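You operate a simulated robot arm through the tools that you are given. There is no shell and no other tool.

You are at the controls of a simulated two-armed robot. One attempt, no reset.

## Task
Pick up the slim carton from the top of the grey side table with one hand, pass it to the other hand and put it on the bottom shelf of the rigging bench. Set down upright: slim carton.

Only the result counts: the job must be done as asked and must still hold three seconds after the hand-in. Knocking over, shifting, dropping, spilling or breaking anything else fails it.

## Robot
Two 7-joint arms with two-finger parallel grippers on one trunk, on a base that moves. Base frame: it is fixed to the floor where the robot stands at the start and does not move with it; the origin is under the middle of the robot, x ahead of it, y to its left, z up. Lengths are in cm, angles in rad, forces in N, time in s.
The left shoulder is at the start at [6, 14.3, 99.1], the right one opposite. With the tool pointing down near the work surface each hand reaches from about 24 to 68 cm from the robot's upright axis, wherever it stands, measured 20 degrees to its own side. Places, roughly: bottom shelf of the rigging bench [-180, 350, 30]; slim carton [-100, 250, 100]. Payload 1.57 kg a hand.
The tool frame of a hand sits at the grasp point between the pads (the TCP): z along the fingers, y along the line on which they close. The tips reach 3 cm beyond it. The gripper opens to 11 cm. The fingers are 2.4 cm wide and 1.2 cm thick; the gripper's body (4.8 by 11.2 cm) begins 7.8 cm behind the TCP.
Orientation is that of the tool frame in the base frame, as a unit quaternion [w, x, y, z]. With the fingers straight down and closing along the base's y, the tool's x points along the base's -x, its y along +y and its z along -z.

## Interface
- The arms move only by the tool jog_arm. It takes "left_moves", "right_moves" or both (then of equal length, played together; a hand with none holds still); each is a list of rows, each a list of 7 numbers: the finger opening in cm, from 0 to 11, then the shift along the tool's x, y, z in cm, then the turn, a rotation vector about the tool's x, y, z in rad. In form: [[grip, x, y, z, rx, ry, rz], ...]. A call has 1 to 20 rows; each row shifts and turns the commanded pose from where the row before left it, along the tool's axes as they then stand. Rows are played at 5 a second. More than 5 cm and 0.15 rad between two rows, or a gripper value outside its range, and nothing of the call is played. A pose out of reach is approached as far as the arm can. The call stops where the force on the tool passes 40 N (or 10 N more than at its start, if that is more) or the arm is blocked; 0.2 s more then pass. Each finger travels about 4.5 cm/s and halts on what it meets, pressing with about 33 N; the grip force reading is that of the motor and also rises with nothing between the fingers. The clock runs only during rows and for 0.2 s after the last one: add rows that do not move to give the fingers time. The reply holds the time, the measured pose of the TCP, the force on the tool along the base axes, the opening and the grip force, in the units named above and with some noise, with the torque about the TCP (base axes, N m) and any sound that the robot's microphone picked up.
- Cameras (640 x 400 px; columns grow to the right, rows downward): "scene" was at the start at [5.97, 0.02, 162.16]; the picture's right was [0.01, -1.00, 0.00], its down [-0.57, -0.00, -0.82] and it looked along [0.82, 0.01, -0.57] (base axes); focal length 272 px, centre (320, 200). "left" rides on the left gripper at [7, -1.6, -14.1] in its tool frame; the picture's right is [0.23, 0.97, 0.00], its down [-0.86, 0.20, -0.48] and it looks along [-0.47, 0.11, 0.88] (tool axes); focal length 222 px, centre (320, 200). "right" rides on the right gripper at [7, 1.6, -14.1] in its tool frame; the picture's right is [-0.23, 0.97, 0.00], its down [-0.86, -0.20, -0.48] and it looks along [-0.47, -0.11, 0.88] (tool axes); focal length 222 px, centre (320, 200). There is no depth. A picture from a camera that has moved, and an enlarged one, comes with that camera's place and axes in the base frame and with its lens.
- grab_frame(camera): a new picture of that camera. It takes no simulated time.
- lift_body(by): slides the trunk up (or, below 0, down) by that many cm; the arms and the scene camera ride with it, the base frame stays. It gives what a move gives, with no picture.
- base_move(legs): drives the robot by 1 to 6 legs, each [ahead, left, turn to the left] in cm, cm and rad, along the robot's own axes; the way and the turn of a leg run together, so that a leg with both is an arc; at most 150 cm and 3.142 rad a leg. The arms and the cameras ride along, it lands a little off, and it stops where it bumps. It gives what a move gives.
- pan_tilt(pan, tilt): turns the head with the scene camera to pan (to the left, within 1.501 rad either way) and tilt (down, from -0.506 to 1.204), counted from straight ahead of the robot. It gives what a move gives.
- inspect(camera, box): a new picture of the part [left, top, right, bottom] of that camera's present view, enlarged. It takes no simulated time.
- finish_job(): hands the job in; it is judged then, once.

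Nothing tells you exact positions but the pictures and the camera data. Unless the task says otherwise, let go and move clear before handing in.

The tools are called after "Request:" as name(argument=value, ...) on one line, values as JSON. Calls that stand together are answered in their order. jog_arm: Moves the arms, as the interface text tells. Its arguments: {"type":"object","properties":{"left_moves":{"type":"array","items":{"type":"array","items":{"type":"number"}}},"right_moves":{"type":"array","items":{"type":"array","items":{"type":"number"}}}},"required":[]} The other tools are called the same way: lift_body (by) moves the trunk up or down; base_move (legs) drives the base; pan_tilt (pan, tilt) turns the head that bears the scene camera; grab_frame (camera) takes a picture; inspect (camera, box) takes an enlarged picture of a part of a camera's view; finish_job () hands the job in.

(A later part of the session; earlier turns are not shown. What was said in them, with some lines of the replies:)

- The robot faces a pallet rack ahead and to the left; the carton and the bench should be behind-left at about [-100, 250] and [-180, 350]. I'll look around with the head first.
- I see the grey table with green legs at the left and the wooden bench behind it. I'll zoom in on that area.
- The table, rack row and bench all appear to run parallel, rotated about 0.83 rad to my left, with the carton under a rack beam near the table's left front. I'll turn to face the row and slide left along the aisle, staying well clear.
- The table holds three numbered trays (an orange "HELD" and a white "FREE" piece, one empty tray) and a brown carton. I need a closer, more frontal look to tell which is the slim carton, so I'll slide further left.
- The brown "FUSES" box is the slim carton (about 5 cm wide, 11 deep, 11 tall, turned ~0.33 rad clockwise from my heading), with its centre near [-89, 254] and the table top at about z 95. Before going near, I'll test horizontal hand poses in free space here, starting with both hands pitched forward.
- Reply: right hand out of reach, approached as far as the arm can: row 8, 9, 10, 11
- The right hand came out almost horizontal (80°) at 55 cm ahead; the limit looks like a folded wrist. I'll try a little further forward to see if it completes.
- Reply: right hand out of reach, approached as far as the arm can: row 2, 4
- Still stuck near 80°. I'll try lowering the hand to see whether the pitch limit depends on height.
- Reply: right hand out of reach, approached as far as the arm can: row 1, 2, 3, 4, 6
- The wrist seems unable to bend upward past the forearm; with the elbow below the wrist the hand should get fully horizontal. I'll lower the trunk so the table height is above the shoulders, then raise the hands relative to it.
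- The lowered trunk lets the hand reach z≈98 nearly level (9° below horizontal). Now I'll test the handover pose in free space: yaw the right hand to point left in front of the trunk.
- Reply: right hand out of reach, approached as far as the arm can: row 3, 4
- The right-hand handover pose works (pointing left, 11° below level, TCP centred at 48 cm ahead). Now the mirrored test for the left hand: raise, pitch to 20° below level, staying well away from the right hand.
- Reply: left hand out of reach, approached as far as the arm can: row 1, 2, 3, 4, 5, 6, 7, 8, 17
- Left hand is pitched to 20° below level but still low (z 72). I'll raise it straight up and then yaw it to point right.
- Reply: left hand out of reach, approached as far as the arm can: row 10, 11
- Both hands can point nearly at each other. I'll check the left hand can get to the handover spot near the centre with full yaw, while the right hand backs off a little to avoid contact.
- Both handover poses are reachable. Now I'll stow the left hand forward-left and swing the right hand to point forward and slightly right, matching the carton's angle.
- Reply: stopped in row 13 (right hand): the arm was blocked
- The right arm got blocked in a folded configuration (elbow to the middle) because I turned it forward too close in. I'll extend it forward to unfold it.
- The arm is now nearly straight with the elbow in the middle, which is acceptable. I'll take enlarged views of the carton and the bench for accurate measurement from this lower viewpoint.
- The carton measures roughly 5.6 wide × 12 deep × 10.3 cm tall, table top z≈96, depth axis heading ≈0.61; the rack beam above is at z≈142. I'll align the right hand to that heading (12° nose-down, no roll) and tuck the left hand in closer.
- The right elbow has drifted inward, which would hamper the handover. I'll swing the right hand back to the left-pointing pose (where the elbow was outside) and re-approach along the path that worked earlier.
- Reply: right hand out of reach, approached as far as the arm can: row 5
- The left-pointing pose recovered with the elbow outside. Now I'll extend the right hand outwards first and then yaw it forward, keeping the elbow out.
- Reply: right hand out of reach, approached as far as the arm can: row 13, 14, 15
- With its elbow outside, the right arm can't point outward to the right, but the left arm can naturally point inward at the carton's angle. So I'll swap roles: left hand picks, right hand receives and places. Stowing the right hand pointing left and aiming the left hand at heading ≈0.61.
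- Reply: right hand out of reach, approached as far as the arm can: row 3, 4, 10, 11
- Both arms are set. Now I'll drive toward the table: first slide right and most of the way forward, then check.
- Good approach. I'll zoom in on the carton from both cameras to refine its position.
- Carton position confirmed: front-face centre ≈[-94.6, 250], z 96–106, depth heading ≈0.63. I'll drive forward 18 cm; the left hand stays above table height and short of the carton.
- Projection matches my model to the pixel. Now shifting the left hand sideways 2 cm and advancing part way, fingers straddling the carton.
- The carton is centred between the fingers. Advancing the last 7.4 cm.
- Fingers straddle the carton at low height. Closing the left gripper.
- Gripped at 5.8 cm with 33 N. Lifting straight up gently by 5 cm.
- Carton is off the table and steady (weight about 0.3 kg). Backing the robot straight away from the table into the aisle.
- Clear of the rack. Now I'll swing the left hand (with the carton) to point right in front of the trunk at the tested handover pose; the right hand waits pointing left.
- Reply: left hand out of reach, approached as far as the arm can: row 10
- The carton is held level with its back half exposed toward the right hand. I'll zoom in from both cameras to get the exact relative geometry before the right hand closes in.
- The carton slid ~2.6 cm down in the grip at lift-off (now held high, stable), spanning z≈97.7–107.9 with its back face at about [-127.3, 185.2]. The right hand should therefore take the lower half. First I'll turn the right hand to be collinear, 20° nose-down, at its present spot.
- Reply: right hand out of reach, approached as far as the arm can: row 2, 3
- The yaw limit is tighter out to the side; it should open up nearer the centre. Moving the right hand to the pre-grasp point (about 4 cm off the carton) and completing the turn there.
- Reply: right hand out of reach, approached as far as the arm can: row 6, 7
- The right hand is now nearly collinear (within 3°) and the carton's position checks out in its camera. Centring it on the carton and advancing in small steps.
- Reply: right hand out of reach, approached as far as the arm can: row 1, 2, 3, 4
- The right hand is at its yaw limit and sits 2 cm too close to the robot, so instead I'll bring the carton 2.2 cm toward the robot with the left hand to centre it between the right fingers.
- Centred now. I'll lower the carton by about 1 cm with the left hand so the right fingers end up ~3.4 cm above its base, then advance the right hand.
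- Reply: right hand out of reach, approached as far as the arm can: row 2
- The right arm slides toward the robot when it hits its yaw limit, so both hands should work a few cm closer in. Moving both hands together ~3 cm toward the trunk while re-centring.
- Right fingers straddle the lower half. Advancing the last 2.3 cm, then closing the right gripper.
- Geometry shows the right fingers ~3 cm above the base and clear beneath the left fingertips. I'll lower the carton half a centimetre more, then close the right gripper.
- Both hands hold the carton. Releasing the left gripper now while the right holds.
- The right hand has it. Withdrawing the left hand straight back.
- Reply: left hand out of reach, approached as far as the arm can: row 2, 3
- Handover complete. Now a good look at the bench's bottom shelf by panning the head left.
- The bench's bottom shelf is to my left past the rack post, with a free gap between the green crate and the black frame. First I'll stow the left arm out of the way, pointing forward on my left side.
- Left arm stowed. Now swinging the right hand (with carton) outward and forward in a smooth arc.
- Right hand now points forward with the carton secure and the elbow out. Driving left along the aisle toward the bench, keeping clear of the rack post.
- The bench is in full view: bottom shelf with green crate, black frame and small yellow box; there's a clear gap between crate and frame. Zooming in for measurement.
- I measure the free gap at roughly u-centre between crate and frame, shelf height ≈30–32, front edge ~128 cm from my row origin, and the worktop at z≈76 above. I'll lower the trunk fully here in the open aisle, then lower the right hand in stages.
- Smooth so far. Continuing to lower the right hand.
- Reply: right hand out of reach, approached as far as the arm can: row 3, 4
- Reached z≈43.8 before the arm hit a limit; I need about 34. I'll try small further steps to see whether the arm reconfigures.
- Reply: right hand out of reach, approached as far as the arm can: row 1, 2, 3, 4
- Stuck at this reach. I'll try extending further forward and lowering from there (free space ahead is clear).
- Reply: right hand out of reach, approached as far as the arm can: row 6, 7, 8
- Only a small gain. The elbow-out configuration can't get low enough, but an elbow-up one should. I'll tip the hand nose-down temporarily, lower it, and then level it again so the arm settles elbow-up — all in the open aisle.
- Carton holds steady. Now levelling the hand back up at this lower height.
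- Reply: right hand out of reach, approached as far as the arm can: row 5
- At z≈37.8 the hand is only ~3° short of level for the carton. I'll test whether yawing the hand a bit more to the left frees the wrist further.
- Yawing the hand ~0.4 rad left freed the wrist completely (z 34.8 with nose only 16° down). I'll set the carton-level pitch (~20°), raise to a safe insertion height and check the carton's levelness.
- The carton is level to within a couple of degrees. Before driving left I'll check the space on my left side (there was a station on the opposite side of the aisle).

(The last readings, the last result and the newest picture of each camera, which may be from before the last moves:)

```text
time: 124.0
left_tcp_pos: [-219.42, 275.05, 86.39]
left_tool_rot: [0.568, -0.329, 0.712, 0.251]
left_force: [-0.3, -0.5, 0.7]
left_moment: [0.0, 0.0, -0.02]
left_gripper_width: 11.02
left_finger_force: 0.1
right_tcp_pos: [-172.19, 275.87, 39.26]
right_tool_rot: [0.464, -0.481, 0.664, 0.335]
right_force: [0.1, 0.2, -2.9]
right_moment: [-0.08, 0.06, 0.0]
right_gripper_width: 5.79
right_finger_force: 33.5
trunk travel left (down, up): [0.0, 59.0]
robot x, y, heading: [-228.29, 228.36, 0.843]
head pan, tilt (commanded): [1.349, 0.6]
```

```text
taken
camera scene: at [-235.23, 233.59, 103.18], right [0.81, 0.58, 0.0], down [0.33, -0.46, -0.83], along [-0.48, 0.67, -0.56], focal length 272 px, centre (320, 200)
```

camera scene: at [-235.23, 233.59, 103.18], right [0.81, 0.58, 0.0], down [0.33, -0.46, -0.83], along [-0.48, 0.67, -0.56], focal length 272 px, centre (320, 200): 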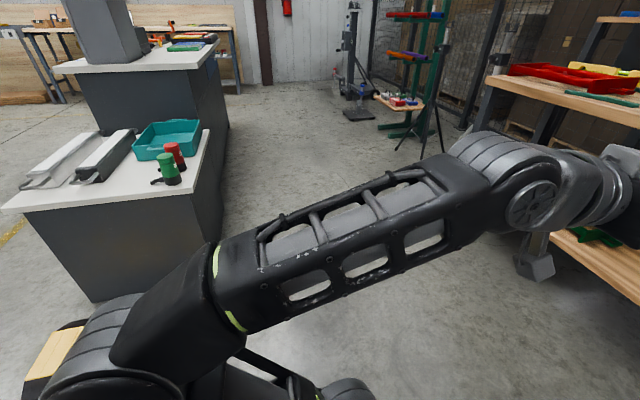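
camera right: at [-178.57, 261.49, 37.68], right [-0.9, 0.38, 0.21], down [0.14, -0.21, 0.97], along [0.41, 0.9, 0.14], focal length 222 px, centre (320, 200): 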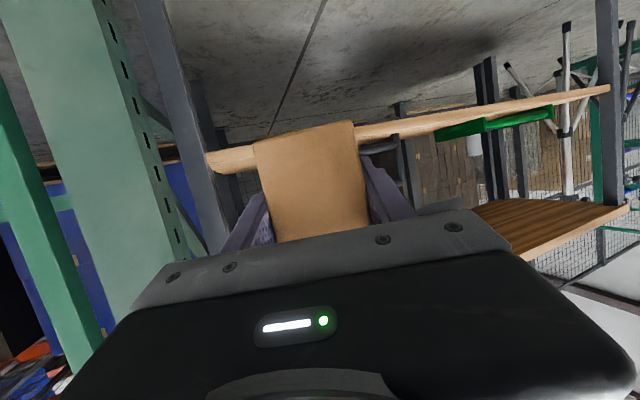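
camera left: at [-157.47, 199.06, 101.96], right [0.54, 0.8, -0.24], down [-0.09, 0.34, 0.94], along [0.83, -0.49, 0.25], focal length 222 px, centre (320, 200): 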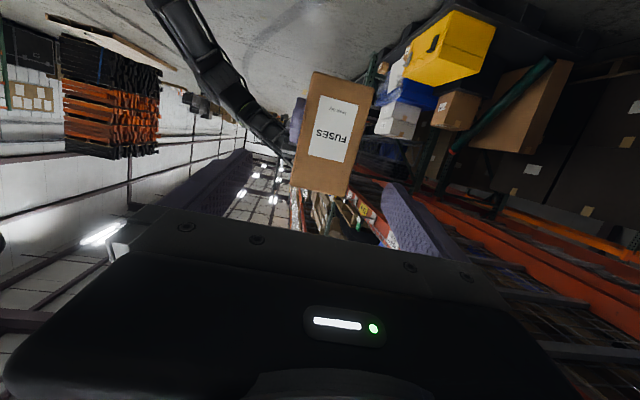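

The cabinet on that side is far enough back. Sliding left ~54 cm so the carton lines up with the free gap on the shelf, then re-measuring.

Request:
base_move(legs=[[0, 54, 0]])

Request:
pan_tilt(pan=-0.05, tilt=0.6)

Request:
grab_frame(camera="scene")

Request:
grab_frame(camera="right")

```text
time: 127.2
left_tcp_pos: [-259.78, 310.55, 86.49]
left_tool_rot: [0.565, -0.335, 0.71, 0.255]
left_force: [0.6, -0.3, -0.2]
left_moment: [0.01, 0.0, -0.02]
left_gripper_width: 11.0
left_finger_force: 0.1
right_tcp_pos: [-212.52, 312.22, 39.29]
right_tool_rot: [0.46, -0.487, 0.66, 0.34]
right_force: [0.1, -0.4, -3.6]
right_moment: [-0.04, 0.04, -0.03]
right_gripper_width: 5.8
right_finger_force: 32.8
trunk travel left (down, up): [0.0, 59.0]
robot x, y, heading: [-267.87, 264.04, 0.86]
head pan, tilt (commanded): [1.349, 0.6]
stopped in leg 1: the robot was blocked; the commanded pose is now the measured one
```

```text
time: 128.8
left_tcp_pos: [-259.76, 310.6, 86.34]
left_tool_rot: [0.565, -0.334, 0.71, 0.255]
left_force: [0.8, 0.8, 0.2]
left_moment: [-0.02, -0.01, -0.03]
left_gripper_width: 10.99
left_finger_force: 0.0
right_tcp_pos: [-212.39, 312.27, 39.29]
right_tool_rot: [0.461, -0.486, 0.661, 0.338]
right_force: [0.5, -0.8, -2.4]
right_moment: [-0.05, -0.01, -0.02]
right_gripper_width: 5.78
right_finger_force: 32.7
trunk travel left (down, up): [0.0, 59.0]
robot x, y, heading: [-267.69, 264.33, 0.861]
head pan, tilt (commanded): [-0.051, 0.6]
```

```text
taken
camera scene: at [-263.49, 268.19, 103.18], right [0.73, -0.69, 0.0], down [-0.39, -0.41, -0.82], along [0.57, 0.6, -0.57], focal length 272 px, centre (320, 200)
```

scene: 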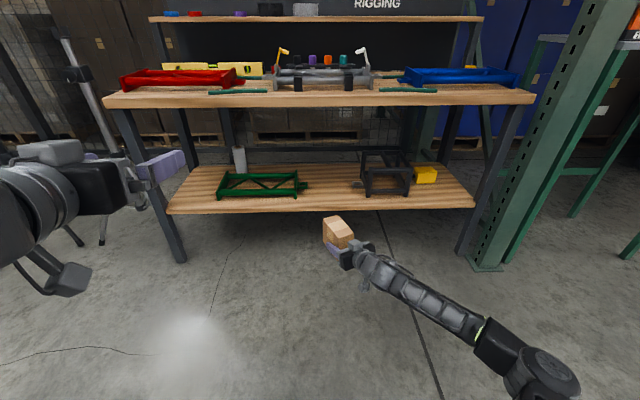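

```text
taken
camera right: at [-218.63, 297.71, 37.62], right [-0.91, 0.36, 0.21], down [0.14, -0.21, 0.97], along [0.4, 0.91, 0.13], focal length 222 px, centre (320, 200)
```

right: 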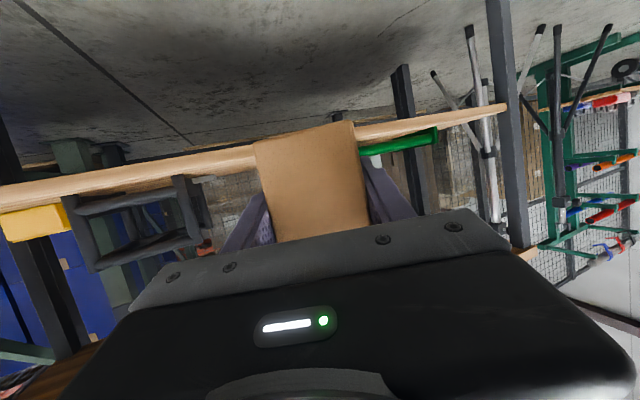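

The slide stopped just short (53 of 54 cm) reporting "blocked". I need to see what was touched on my left before moving further.

Request:
pan_tilt(pan=1.5, tilt=0.9)

Request:
grab_frame(camera="scene")

Request:
grab_frame(camera="left")

```text
time: 130.4
left_tcp_pos: [-259.6, 310.64, 86.24]
left_tool_rot: [0.566, -0.334, 0.71, 0.254]
left_force: [0.0, 0.9, 0.7]
left_moment: [0.01, -0.03, -0.03]
left_gripper_width: 10.99
left_finger_force: 0.0
right_tcp_pos: [-212.43, 312.34, 39.22]
right_tool_rot: [0.461, -0.486, 0.661, 0.338]
right_force: [0.1, -0.4, -2.7]
right_moment: [-0.06, 0.05, -0.02]
right_gripper_width: 5.75
right_finger_force: 32.8
trunk travel left (down, up): [0.0, 59.0]
robot x, y, heading: [-267.62, 264.29, 0.859]
head pan, tilt (commanded): [1.499, 0.901]
```

```text
taken
camera scene: at [-274.94, 267.1, 100.7], right [0.7, 0.71, 0.0], down [0.56, -0.55, -0.62], along [-0.44, 0.44, -0.78], focal length 272 px, centre (320, 200)
```

scene: 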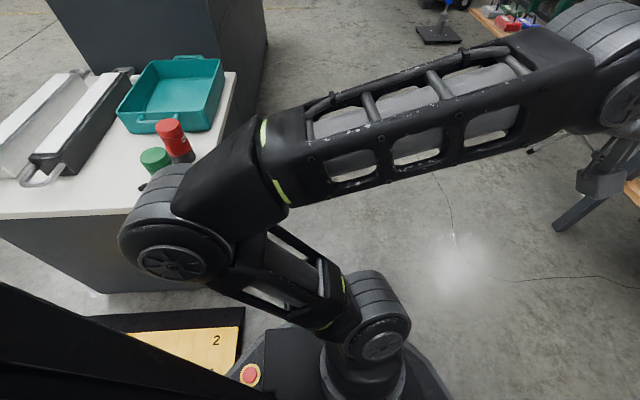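

```text
taken
camera left: at [-268.48, 297.75, 82.9], right [-0.77, 0.59, -0.24], down [-0.34, -0.07, 0.94], along [0.54, 0.81, 0.25], focal length 222 px, centre (320, 200)
```

left: 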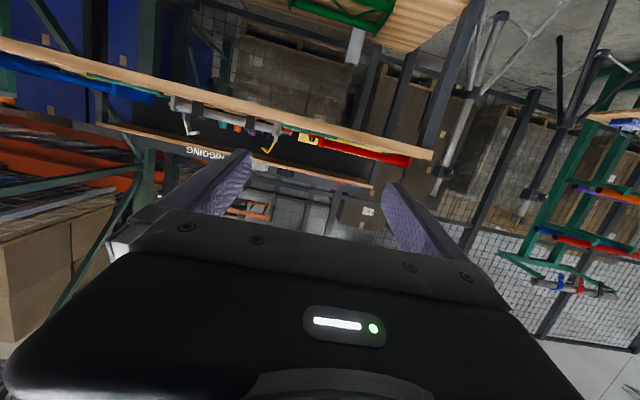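

The base's left side is right next to a yellow-topped floor board, and my left elbow is near the cabinet. I'll look closely at both before backing off.

Request:
inspect(camera="scene", box=[60, 270, 420, 400])

Request:
inspect(camera="scene", box=[100, 90, 300, 290])

```text
1.78 times, centred on (240, 335) of scene
camera zoom: at [-274.94, 267.1, 100.7], right [0.7, 0.71, 0.0], down [0.56, -0.55, -0.62], along [-0.44, 0.44, -0.78], focal length 484 px, centre (462, -40)
```

zoom: 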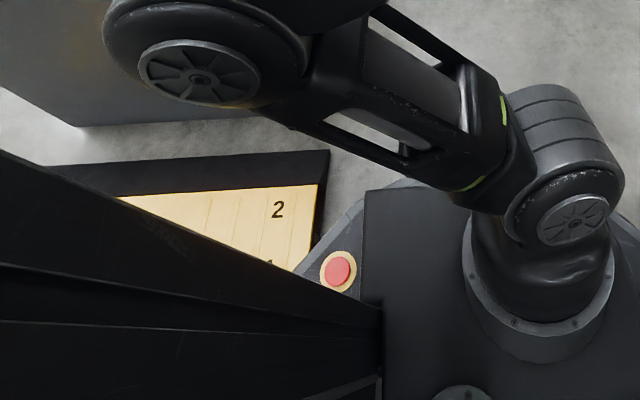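

```text
2.00 times, centred on (200, 190) of scene
camera zoom: at [-274.94, 267.1, 100.7], right [0.7, 0.71, 0.0], down [0.56, -0.55, -0.62], along [-0.44, 0.44, -0.78], focal length 545 px, centre (560, 220)
```

zoom: 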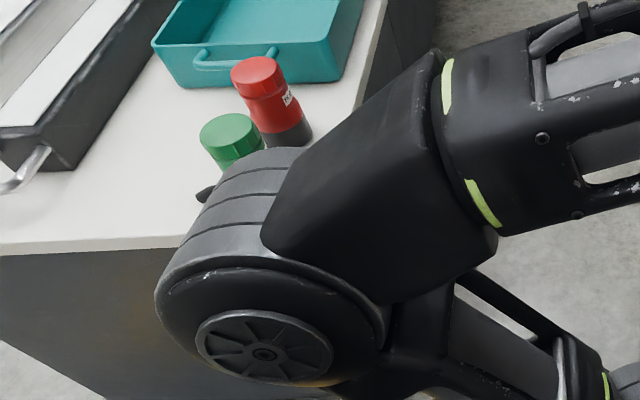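

I'll back off 5 cm to the right and re-check that nothing was displaced.

Request:
base_move(legs=[[0, -5, 0]])

Request:
grab_frame(camera="scene")

```text
time: 131.3
left_tcp_pos: [-255.94, 307.28, 86.45]
left_tool_rot: [0.565, -0.335, 0.709, 0.255]
left_force: [0.3, 0.7, 0.4]
left_moment: [0.01, 0.0, 0.01]
left_gripper_width: 11.0
left_finger_force: 0.0
right_tcp_pos: [-208.61, 308.98, 39.24]
right_tool_rot: [0.461, -0.486, 0.66, 0.339]
right_force: [0.3, -0.1, -2.8]
right_moment: [-0.04, 0.02, -0.04]
right_gripper_width: 5.79
right_finger_force: 33.3
trunk travel left (down, up): [0.0, 59.0]
robot x, y, heading: [-264.0, 261.2, 0.86]
head pan, tilt (commanded): [1.499, 0.901]
```

```text
taken
camera scene: at [-271.14, 263.84, 100.7], right [0.7, 0.71, 0.0], down [0.56, -0.55, -0.62], along [-0.44, 0.44, -0.78], focal length 272 px, centre (320, 200)
```

scene: 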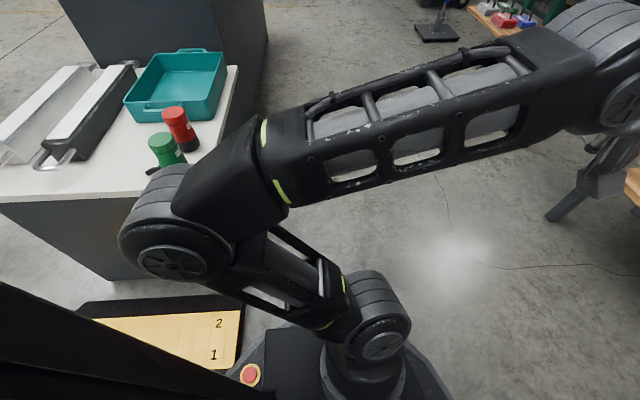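

Nothing appears displaced: bottles, tray and the floor board are where they were. Moving on — turning the head back to the bench and measuring the shelf.

Request:
pan_tilt(pan=0.0, tilt=0.5)

Request:
grab_frame(camera="scene")

Request:
inspect(camera="scene", box=[180, 150, 500, 350])

```text
time: 132.9
left_tcp_pos: [-255.87, 307.3, 86.3]
left_tool_rot: [0.565, -0.335, 0.71, 0.255]
left_force: [-0.1, 0.1, -0.3]
left_moment: [0.02, -0.01, 0.04]
left_gripper_width: 11.01
left_finger_force: 0.0
right_tcp_pos: [-208.66, 308.97, 39.11]
right_tool_rot: [0.462, -0.486, 0.661, 0.338]
right_force: [0.0, -1.0, -2.7]
right_moment: [-0.05, 0.01, 0.04]
right_gripper_width: 5.8
right_finger_force: 32.8
trunk travel left (down, up): [0.0, 59.0]
robot x, y, heading: [-264.24, 260.56, 0.862]
head pan, tilt (commanded): [0.0, 0.499]
```

```text
taken
camera scene: at [-259.85, 265.43, 104.08], right [0.76, -0.65, 0.0], down [-0.31, -0.36, -0.88], along [0.57, 0.67, -0.48], focal length 272 px, centre (320, 200)
```

scene: 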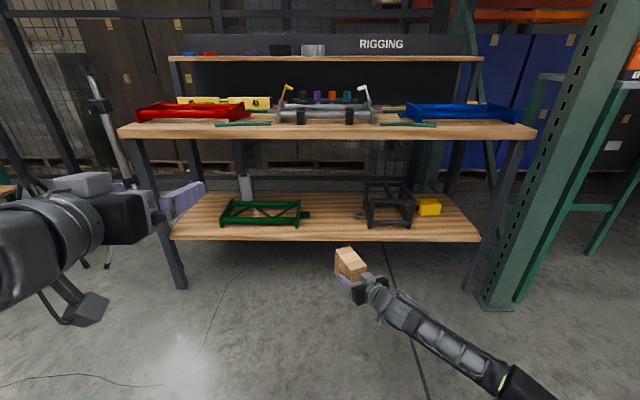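

```text
2.00 times, centred on (340, 250) of scene
camera zoom: at [-259.85, 265.43, 104.08], right [0.76, -0.65, 0.0], down [-0.31, -0.36, -0.88], along [0.57, 0.67, -0.48], focal length 545 px, centre (280, 100)
```

zoom: 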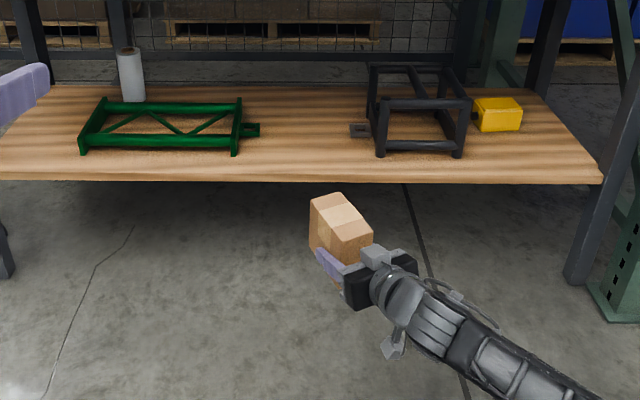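

Shelf measured: top z≈32.5, front edge ≈97 cm ahead of the camera; the gap's middle is about 6.5 cm right of centre. I'll raise the hand 2.5 cm for clearance, then drive forward in two stages.

Request:
jog_arm(right_moves=[[2, -1.18, 0, -0.43, 0, 0, 0], [2, -1.18, 0, -0.43, 0, 0, 0], [2, 0, 0, 0, 0, 0, 0]])

Request:
base_move(legs=[[22, 3.3, 0]])

Request:
grab_frame(camera="scene")

Request:
grab_frame(camera="right")

```text
time: 133.7
left_tcp_pos: [-255.96, 307.27, 86.34]
left_tool_rot: [0.565, -0.334, 0.71, 0.255]
left_force: [-0.5, -0.9, 0.1]
left_moment: [-0.02, 0.0, 0.0]
left_gripper_width: 10.99
left_finger_force: 0.0
right_tcp_pos: [-208.59, 308.93, 41.6]
right_tool_rot: [0.461, -0.487, 0.66, 0.339]
right_force: [0.9, -1.1, -3.1]
right_moment: [-0.07, 0.03, -0.01]
right_gripper_width: 5.75
right_finger_force: 32.9
trunk travel left (down, up): [0.0, 59.0]
robot x, y, heading: [-263.83, 260.7, 0.862]
head pan, tilt (commanded): [0.0, 0.499]
```

```text
time: 135.4
left_tcp_pos: [-244.13, 326.3, 86.35]
left_tool_rot: [0.565, -0.335, 0.709, 0.256]
left_force: [-0.6, 0.7, -0.4]
left_moment: [0.0, 0.02, 0.01]
left_gripper_width: 11.01
left_finger_force: 0.2
right_tcp_pos: [-196.94, 328.04, 41.76]
right_tool_rot: [0.461, -0.487, 0.66, 0.338]
right_force: [-0.7, 0.0, -3.5]
right_moment: [-0.06, 0.02, 0.02]
right_gripper_width: 5.76
right_finger_force: 32.6
trunk travel left (down, up): [0.0, 59.0]
robot x, y, heading: [-252.01, 279.92, 0.861]
head pan, tilt (commanded): [0.0, 0.499]
```

```text
taken
camera scene: at [-248.01, 284.33, 104.09], right [0.76, -0.65, 0.0], down [-0.31, -0.36, -0.88], along [0.57, 0.67, -0.48], focal length 272 px, centre (320, 200)
```

scene: 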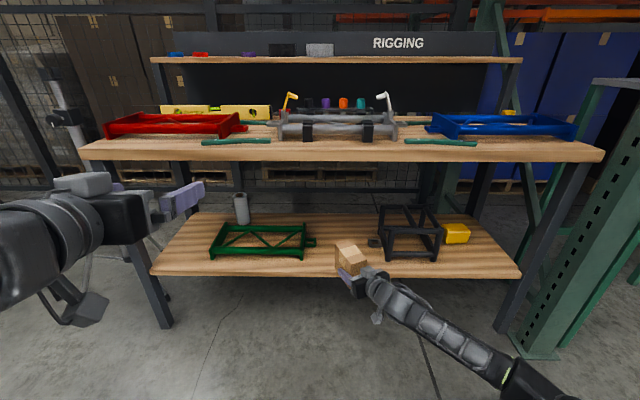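

```text
taken
camera right: at [-203.05, 313.42, 40.12], right [-0.91, 0.36, 0.21], down [0.14, -0.21, 0.97], along [0.39, 0.91, 0.13], focal length 222 px, centre (320, 200)
```

right: 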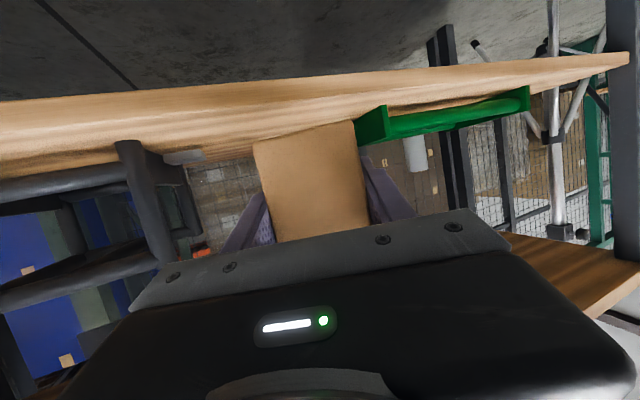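

Request:
inspect(camera="scene", box=[200, 180, 480, 330])

Request:
inspect(camera="right", box=[100, 50, 540, 250])

```text
2.29 times, centred on (340, 255) of scene
camera zoom: at [-248.01, 284.33, 104.09], right [0.76, -0.65, 0.0], down [-0.31, -0.36, -0.88], along [0.57, 0.67, -0.48], focal length 623 px, centre (274, 74)
```

zoom: 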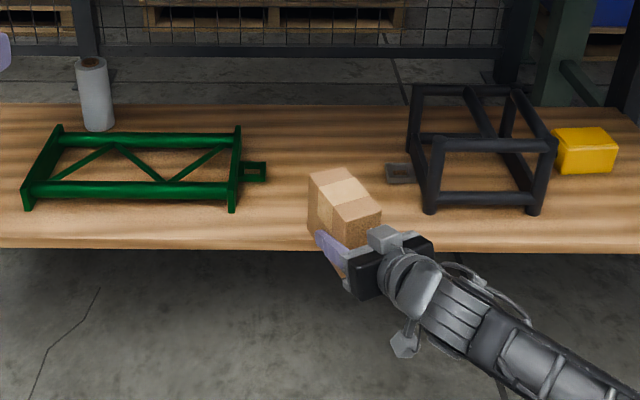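

```text
1.45 times, centred on (320, 150) of right
camera zoom: at [-203.05, 313.42, 40.12], right [-0.91, 0.36, 0.21], down [0.14, -0.21, 0.97], along [0.39, 0.91, 0.13], focal length 323 px, centre (320, 273)
```

zoom: 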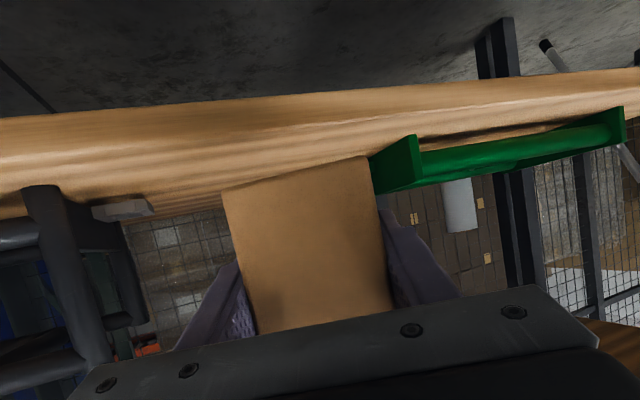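

Geometry agrees: the carton is centred on the gap. Driving forward the final 17.5 cm at safe height.

Request:
base_move(legs=[[17.5, 0, 0]])

Request:
grab_frame(camera="scene")

Request:
grab_frame(camera="right")

Request:
inspect(camera="scene", box=[220, 200, 480, 350])

```text
time: 136.9
left_tcp_pos: [-232.84, 339.65, 86.31]
left_tool_rot: [0.566, -0.334, 0.709, 0.255]
left_force: [0.2, 0.7, 0.1]
left_moment: [-0.01, 0.0, -0.03]
left_gripper_width: 10.96
left_finger_force: 0.1
right_tcp_pos: [-185.61, 341.33, 41.67]
right_tool_rot: [0.46, -0.488, 0.66, 0.34]
right_force: [-0.7, 1.0, -2.7]
right_moment: [-0.09, 0.02, 0.02]
right_gripper_width: 5.79
right_finger_force: 33.8
trunk travel left (down, up): [0.0, 59.0]
robot x, y, heading: [-240.29, 292.96, 0.864]
head pan, tilt (commanded): [0.0, 0.499]
```

```text
taken
camera scene: at [-236.63, 297.65, 104.09], right [0.76, -0.65, 0.0], down [-0.31, -0.36, -0.88], along [0.57, 0.67, -0.48], focal length 272 px, centre (320, 200)
```

scene: 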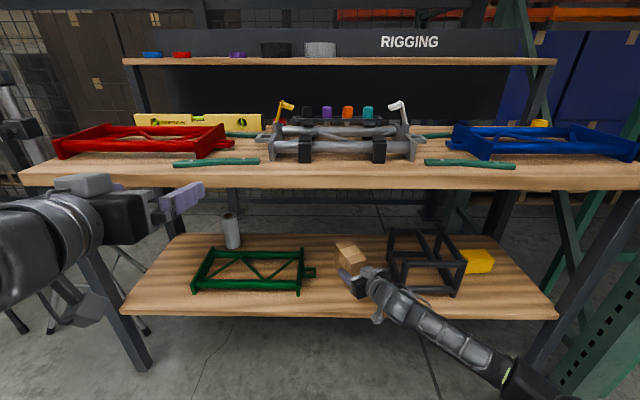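

```text
taken
camera right: at [-191.69, 326.78, 40.12], right [-0.91, 0.36, 0.21], down [0.14, -0.21, 0.97], along [0.39, 0.91, 0.13], focal length 222 px, centre (320, 200)
```

right: 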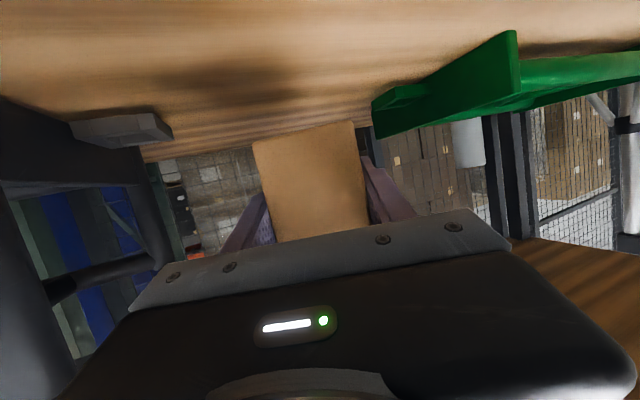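

```text
2.46 times, centred on (350, 275) of scene
camera zoom: at [-236.63, 297.65, 104.09], right [0.76, -0.65, 0.0], down [-0.31, -0.36, -0.88], along [0.57, 0.67, -0.48], focal length 671 px, centre (246, 15)
```

zoom: 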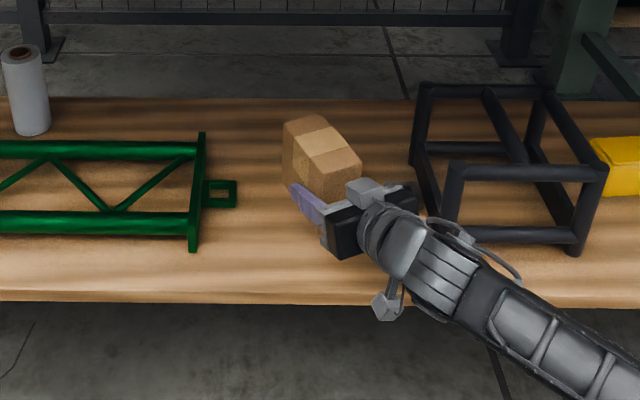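

The carton is over the shelf, centred in the gap and about 4 cm inside the edge. Lowering gently: first 4 cm.

Request:
jog_arm(right_moves=[[2, 0.75, 0, 0.278, 0, 0, 0], [2, 0.75, 0, 0.278, 0, 0, 0], [2, 0.75, 0, 0.278, 0, 0, 0], [2, 0.75, 0, 0.278, 0, 0, 0], [2, 0.75, 0, 0.278, 0, 0, 0], [2, 0, 0, 0, 0, 0, 0]])

Request:
inspect(camera="scene", box=[220, 200, 480, 350])

Request:
grab_frame(camera="right")

```text
time: 138.3
left_tcp_pos: [-232.88, 339.63, 86.36]
left_tool_rot: [0.564, -0.336, 0.71, 0.255]
left_force: [0.1, 0.6, 0.3]
left_moment: [0.03, 0.04, -0.05]
left_gripper_width: 11.0
left_finger_force: 0.0
right_tcp_pos: [-185.62, 341.4, 37.83]
right_tool_rot: [0.46, -0.488, 0.659, 0.34]
right_force: [0.8, -0.7, -2.6]
right_moment: [-0.05, 0.03, 0.02]
right_gripper_width: 5.75
right_finger_force: 32.9
trunk travel left (down, up): [0.0, 59.0]
robot x, y, heading: [-240.78, 293.18, 0.865]
head pan, tilt (commanded): [0.0, 0.499]
```

```text
2.46 times, centred on (350, 275) of scene
camera zoom: at [-236.62, 297.65, 104.09], right [0.76, -0.65, 0.0], down [-0.31, -0.36, -0.88], along [0.57, 0.67, -0.48], focal length 671 px, centre (246, 15)
```

zoom: 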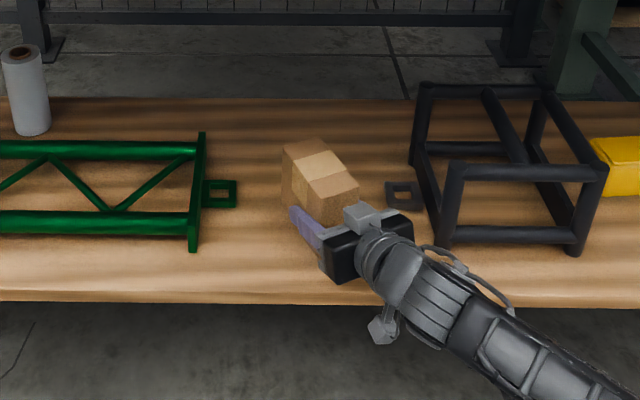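

```text
taken
camera right: at [-191.69, 326.78, 36.1], right [-0.91, 0.36, 0.21], down [0.14, -0.21, 0.97], along [0.39, 0.91, 0.13], focal length 222 px, centre (320, 200)
```

right: 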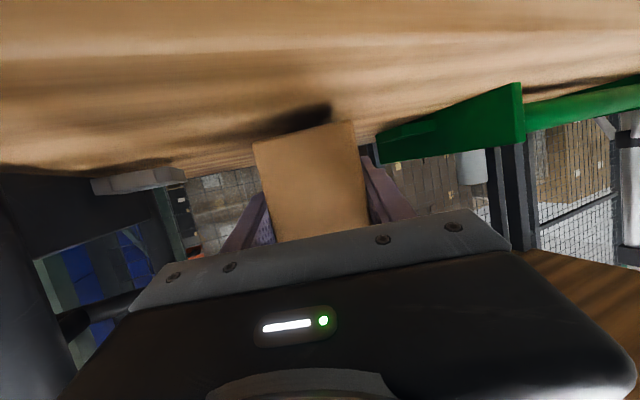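

Still free. Lowering in small steps and watching for contact.

Request:
jog_arm(right_moves=[[2, 0.376, 0, 0.139, 0, 0, 0], [2, 0.376, 0, 0.139, 0, 0, 0], [2, 0.376, 0, 0.139, 0, 0, 0], [2, 0, 0, 0, 0, 0, 0]])

Request:
grab_frame(camera="right")

```text
time: 139.3
left_tcp_pos: [-232.86, 339.45, 86.29]
left_tool_rot: [0.566, -0.334, 0.709, 0.255]
left_force: [-0.2, 0.1, -0.2]
left_moment: [0.03, -0.01, 0.02]
left_gripper_width: 11.0
left_finger_force: 0.0
right_tcp_pos: [-185.57, 341.2, 36.41]
right_tool_rot: [0.461, -0.487, 0.66, 0.339]
right_force: [-1.0, -0.7, -2.9]
right_moment: [-0.04, 0.0, -0.03]
right_gripper_width: 5.8
right_finger_force: 33.3
trunk travel left (down, up): [0.0, 59.0]
robot x, y, heading: [-240.61, 292.94, 0.868]
head pan, tilt (commanded): [0.0, 0.499]
```

```text
taken
camera right: at [-191.7, 326.77, 34.88], right [-0.91, 0.36, 0.21], down [0.14, -0.21, 0.97], along [0.39, 0.91, 0.13], focal length 222 px, centre (320, 200)
```

right: 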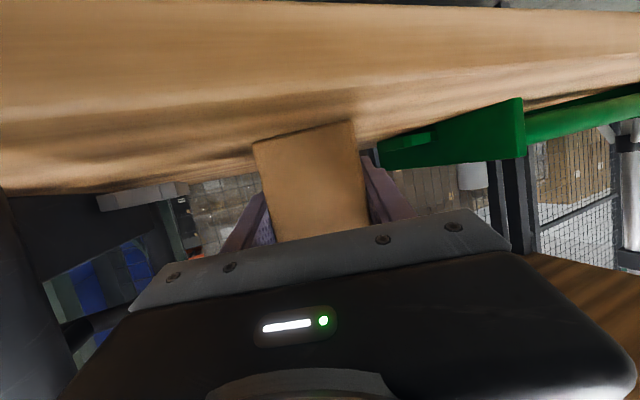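

Request:
jog_arm(right_moves=[[2, 0.282, 0, 0.104, 0, 0, 0], [2, 0.282, 0, 0.104, 0, 0, 0], [2, 0, 0, 0, 0, 0, 0]])

Request:
inspect(camera="right", box=[200, 80, 440, 250])

```text
time: 140.1
left_tcp_pos: [-232.96, 339.39, 86.49]
left_tool_rot: [0.566, -0.335, 0.709, 0.255]
left_force: [0.4, -0.4, -0.2]
left_moment: [0.03, -0.03, -0.01]
left_gripper_width: 10.98
left_finger_force: 0.0
right_tcp_pos: [-185.57, 341.31, 36.31]
right_tool_rot: [0.464, -0.487, 0.657, 0.341]
right_force: [1.9, -4.7, 25.6]
right_moment: [-0.99, 0.75, 0.19]
right_gripper_width: 5.8
right_finger_force: 33.1
trunk travel left (down, up): [0.0, 59.0]
robot x, y, heading: [-240.55, 293.18, 0.866]
head pan, tilt (commanded): [0.0, 0.499]
```

```text
2.35 times, centred on (320, 165) of right
camera zoom: at [-191.67, 326.82, 34.72], right [-0.91, 0.36, 0.21], down [0.14, -0.21, 0.97], along [0.39, 0.91, 0.14], focal length 523 px, centre (320, 282)
```

zoom: 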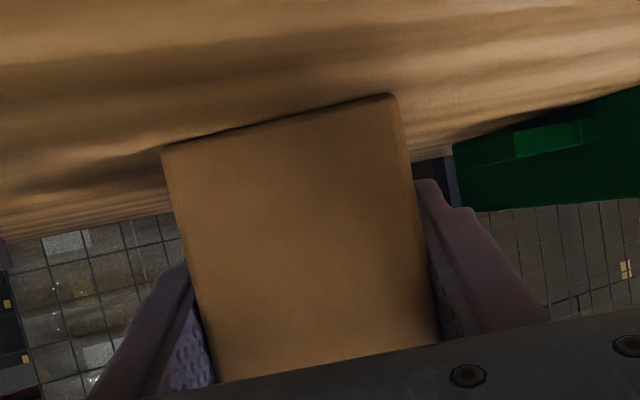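

Contact: 25 N upward, centred near the carton's near-bottom edge, so its near side is a touch low. I'll ease off and pitch the hand slightly nose-down to set it flat.

Request:
jog_arm(right_moves=[[2, -0.28, 0, -0.1, 0, 0, 0], [2, 0, 0, 0, 0, 0.02, 0], [2, 0, 0, 0, 0, 0.015, 0], [2, 0, 0, 0, 0, 0, 0]])

```text
time: 141.1
left_tcp_pos: [-232.98, 339.45, 86.47]
left_tool_rot: [0.566, -0.334, 0.709, 0.255]
left_force: [0.1, 0.0, -1.0]
left_moment: [-0.02, 0.0, 0.04]
left_gripper_width: 11.01
left_finger_force: 0.1
right_tcp_pos: [-185.58, 341.28, 36.32]
right_tool_rot: [0.449, -0.494, 0.667, 0.332]
right_force: [0.4, 6.1, 14.1]
right_moment: [0.91, -0.14, 0.02]
right_gripper_width: 5.77
right_finger_force: 33.2
trunk travel left (down, up): [0.0, 59.0]
robot x, y, heading: [-240.67, 292.98, 0.866]
head pan, tilt (commanded): [0.0, 0.499]
```

Now the far edge carries it, so flat is in between. Backing half of that pitch off.

Request:
jog_arm(right_moves=[[2, -0.09, 0, -0.03, 0, -0.016, 0], [2, 0, 0, 0, 0, 0, 0]])

```text
time: 141.7
left_tcp_pos: [-232.91, 339.51, 86.31]
left_tool_rot: [0.565, -0.335, 0.709, 0.255]
left_force: [-0.7, -0.2, 0.1]
left_moment: [0.0, 0.02, -0.01]
left_gripper_width: 10.99
left_finger_force: 0.1
right_tcp_pos: [-185.6, 341.24, 36.41]
right_tool_rot: [0.455, -0.491, 0.663, 0.335]
right_force: [-5.7, -2.3, 13.3]
right_moment: [-0.61, 0.52, -0.11]
right_gripper_width: 5.77
right_finger_force: 32.3
trunk travel left (down, up): [0.0, 59.0]
robot x, y, heading: [-240.83, 293.03, 0.868]
head pan, tilt (commanded): [0.0, 0.499]
```

Nearly flat with light pressure. Easing up by 1 mm, then opening the right gripper slowly.

Request:
jog_arm(right_moves=[[2, -0.11, 0, -0.04, 0, 0.006, 0], [2, 0, 0, 0, 0, 0, 0]])

Request:
jog_arm(right_moves=[[6, 0, 0, 0, 0, 0, 0], [6.6, 0, 0, 0, 0, 0, 0], [7.4, 0, 0, 0, 0, 0, 0], [8.4, 0, 0, 0, 0, 0, 0], [9.4, 0, 0, 0, 0, 0, 0], [9.6, 0, 0, 0, 0, 0, 0], [9.6, 0, 0, 0, 0, 0, 0]])

Request:
grab_frame(camera="right")

Request:
inspect(camera="scene", box=[220, 200, 480, 350])

```text
time: 142.3
left_tcp_pos: [-232.9, 339.52, 86.24]
left_tool_rot: [0.566, -0.335, 0.709, 0.256]
left_force: [0.0, -0.7, 0.5]
left_moment: [-0.01, 0.01, -0.03]
left_gripper_width: 10.98
left_finger_force: 0.0
right_tcp_pos: [-185.57, 341.33, 36.32]
right_tool_rot: [0.451, -0.492, 0.666, 0.333]
right_force: [-4.7, 0.8, 5.4]
right_moment: [-0.27, 0.27, -0.11]
right_gripper_width: 5.8
right_finger_force: 33.1
trunk travel left (down, up): [0.0, 59.0]
robot x, y, heading: [-240.78, 293.43, 0.869]
head pan, tilt (commanded): [0.0, 0.499]
```

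```text
time: 143.9
left_tcp_pos: [-232.89, 339.54, 86.4]
left_tool_rot: [0.565, -0.335, 0.709, 0.256]
left_force: [0.3, -0.8, 0.2]
left_moment: [0.01, 0.02, -0.02]
left_gripper_width: 10.98
left_finger_force: 0.1
right_tcp_pos: [-185.6, 341.34, 36.47]
right_tool_rot: [0.453, -0.491, 0.666, 0.332]
right_force: [0.7, 0.8, -1.1]
right_moment: [0.0, -0.01, -0.01]
right_gripper_width: 9.59
right_finger_force: 0.1
trunk travel left (down, up): [0.0, 59.0]
robot x, y, heading: [-240.66, 293.14, 0.868]
head pan, tilt (commanded): [0.0, 0.499]
```

```text
taken
camera right: at [-191.68, 326.76, 35.23], right [-0.91, 0.37, 0.21], down [0.15, -0.18, 0.97], along [0.39, 0.91, 0.11], focal length 222 px, centre (320, 200)
```

right: 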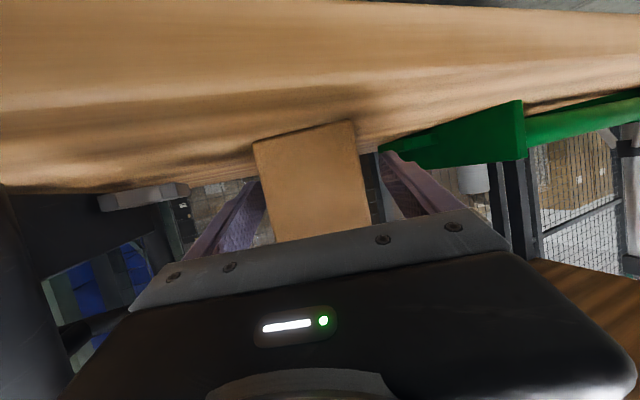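

```text
2.46 times, centred on (350, 275) of scene
camera zoom: at [-236.64, 297.63, 104.09], right [0.76, -0.65, 0.0], down [-0.31, -0.36, -0.88], along [0.57, 0.67, -0.48], focal length 671 px, centre (246, 15)
```

zoom: 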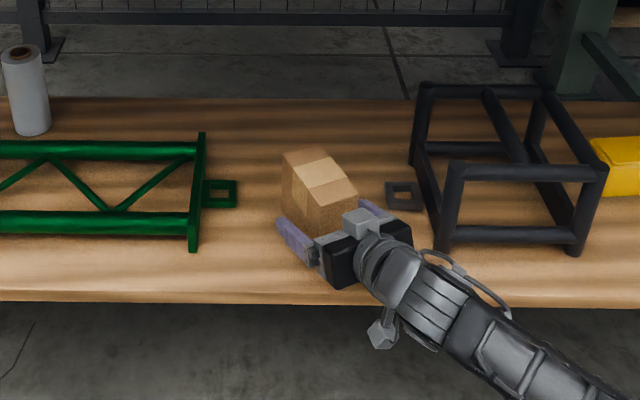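

Released; the carton stands upright on the shelf. Withdrawing the right hand straight back along its own axis.

Request:
jog_arm(right_moves=[[9.6, 0, 0, -0.8, 0, 0, 0], [9.6, 0, 0, -1, 0, 0, 0], [9.6, 0, 0, -1, 0, 0, 0], [9.6, 0, 0, -1, 0, 0, 0], [9.6, 0, 0, -1, 0, 0, 0], [9.6, 0, 0, -1, 0, 0, 0], [9.6, 0, 0, 0, 0, 0, 0]])

Request:
grab_frame(camera="right")

Request:
inspect(camera="scene", box=[220, 200, 480, 350])

```text
time: 145.5
left_tcp_pos: [-232.85, 339.62, 86.34]
left_tool_rot: [0.566, -0.334, 0.709, 0.255]
left_force: [0.7, 0.0, -1.0]
left_moment: [0.0, -0.01, 0.03]
left_gripper_width: 11.0
left_finger_force: 0.2
right_tcp_pos: [-187.13, 336.1, 38.65]
right_tool_rot: [0.453, -0.492, 0.665, 0.334]
right_force: [-0.2, -0.5, 0.7]
right_moment: [0.01, 0.02, -0.01]
right_gripper_width: 9.6
right_finger_force: 0.1
trunk travel left (down, up): [0.0, 59.0]
robot x, y, heading: [-240.96, 293.03, 0.866]
head pan, tilt (commanded): [0.0, 0.499]
```

```text
taken
camera right: at [-193.29, 321.66, 37.39], right [-0.91, 0.37, 0.21], down [0.15, -0.18, 0.97], along [0.4, 0.91, 0.11], focal length 222 px, centre (320, 200)
```

right: 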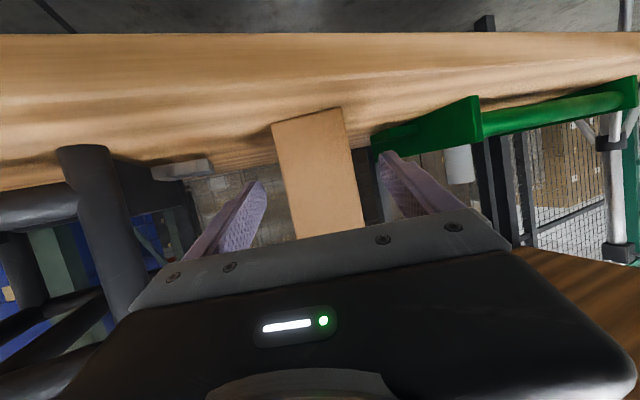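

```text
2.46 times, centred on (350, 275) of scene
camera zoom: at [-236.64, 297.63, 104.09], right [0.76, -0.65, 0.0], down [-0.31, -0.36, -0.88], along [0.57, 0.67, -0.48], focal length 671 px, centre (246, 15)
```

zoom: 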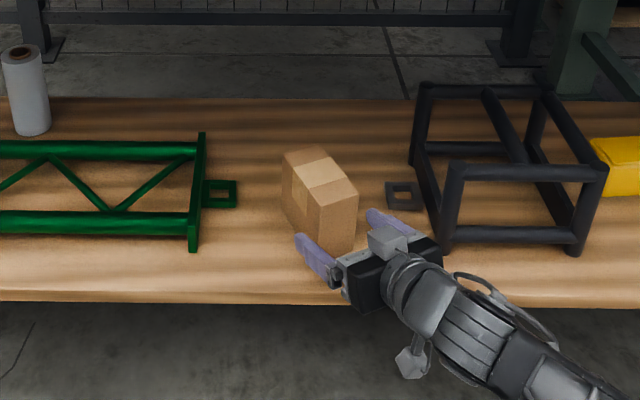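

Request:
jog_arm(right_moves=[[9.6, 0, 0, -1, 0, 0, 0], [9.6, 0, 0, -1, 0, 0, 0], [9.6, 0, 0, -1, 0, 0, 0], [9.6, 0, 0, -1, 0, 0, 0], [9.6, 0, 0, -1, 0, 0, 0], [9.6, 0, 0, 0, 0, 0, 0]])

Request:
inspect(camera="scene", box=[220, 200, 480, 350])

```text
time: 146.9
left_tcp_pos: [-232.89, 339.61, 86.41]
left_tool_rot: [0.565, -0.335, 0.709, 0.256]
left_force: [-0.3, 0.9, 0.7]
left_moment: [0.0, -0.03, 0.02]
left_gripper_width: 10.98
left_finger_force: 0.0
right_tcp_pos: [-188.55, 331.63, 40.34]
right_tool_rot: [0.453, -0.491, 0.665, 0.334]
right_force: [0.7, 0.6, -0.2]
right_moment: [-0.02, 0.03, 0.02]
right_gripper_width: 9.62
right_finger_force: 0.1
trunk travel left (down, up): [0.0, 59.0]
robot x, y, heading: [-240.92, 293.16, 0.865]
head pan, tilt (commanded): [0.0, 0.499]
```

```text
2.46 times, centred on (350, 275) of scene
camera zoom: at [-236.64, 297.63, 104.09], right [0.76, -0.65, 0.0], down [-0.31, -0.36, -0.88], along [0.57, 0.67, -0.48], focal length 671 px, centre (246, 15)
```

zoom: 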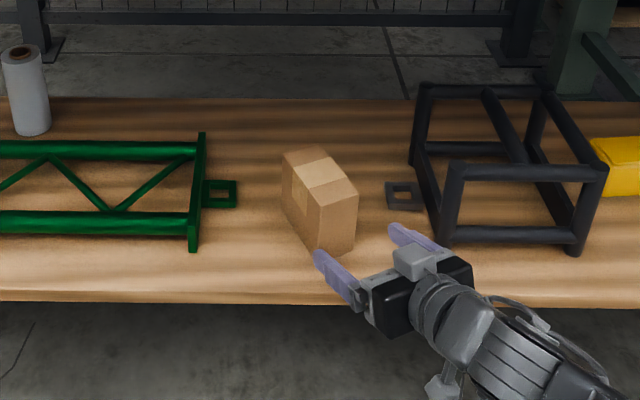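

The fingers are clear of the carton. Backing the robot 20 cm away from the bench for a final check.

Request:
base_move(legs=[[-20, 0, 0]])

Request:
grab_frame(camera="scene")

Request:
grab_frame(camera="right")

Request:
inspect(camera="scene", box=[240, 170, 480, 300])

```text
time: 148.5
left_tcp_pos: [-245.85, 324.3, 86.36]
left_tool_rot: [0.565, -0.336, 0.709, 0.256]
left_force: [0.2, 0.2, 0.0]
left_moment: [-0.02, 0.01, 0.01]
left_gripper_width: 11.0
left_finger_force: 0.1
right_tcp_pos: [-201.55, 316.42, 40.41]
right_tool_rot: [0.452, -0.492, 0.665, 0.334]
right_force: [0.2, 0.1, -0.5]
right_moment: [-0.01, -0.02, 0.03]
right_gripper_width: 9.6
right_finger_force: 0.0
trunk travel left (down, up): [0.0, 59.0]
robot x, y, heading: [-253.67, 277.68, 0.861]
head pan, tilt (commanded): [0.0, 0.499]
```

```text
taken
camera scene: at [-249.66, 282.39, 104.09], right [0.76, -0.65, 0.0], down [-0.31, -0.36, -0.88], along [0.57, 0.67, -0.48], focal length 272 px, centre (320, 200)
```

scene: 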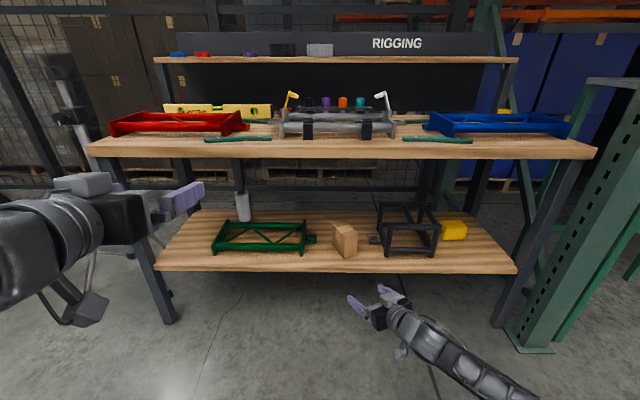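

```text
taken
camera right: at [-207.67, 301.88, 39.21], right [-0.91, 0.37, 0.21], down [0.15, -0.18, 0.97], along [0.4, 0.91, 0.11], focal length 222 px, centre (320, 200)
```

right: 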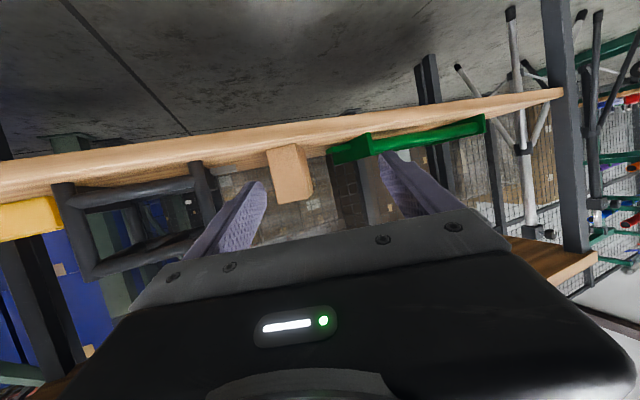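

```text
2.67 times, centred on (360, 235) of scene
camera zoom: at [-249.66, 282.39, 104.09], right [0.76, -0.65, 0.0], down [-0.31, -0.36, -0.88], along [0.57, 0.67, -0.48], focal length 727 px, centre (213, 107)
```

zoom: 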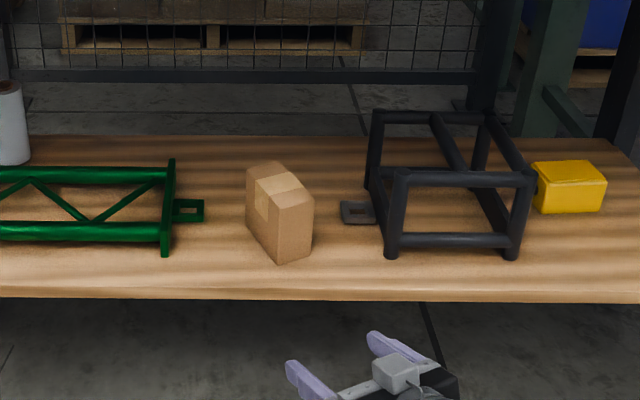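

The carton stands upright on the bottom shelf of the rigging bench between the green crate and the black frame. Both hands are empty and clear, and the neighbouring items look undisturbed. Handing in.

Request:
finish_job()

```text
The job is handed in.
```

I picked the slim carton (the brown FUSES box) up from the grey side table with the left hand and passed it to the right. The right hand set it down upright on the bottom shelf of the rigging bench. It stands in the gap between the green crate and the black frame. Both hands were empty and clear when I handed in; no verdict has come back yet.

- **Possible bump:** While I was sliding left past the cabinet opposite the bench, the robot stopped about 1 cm short and reported it was blocked. I think the base touched the yellow floor board, or the left elbow touched the cabinet edge. I backed off and saw nothing displaced, but I couldn't confirm exactly what was touched.
- **Carton slip:** The carton slid about 2.6 cm down in the left grip as it lifted off the table, then held steady through the handover and placement.
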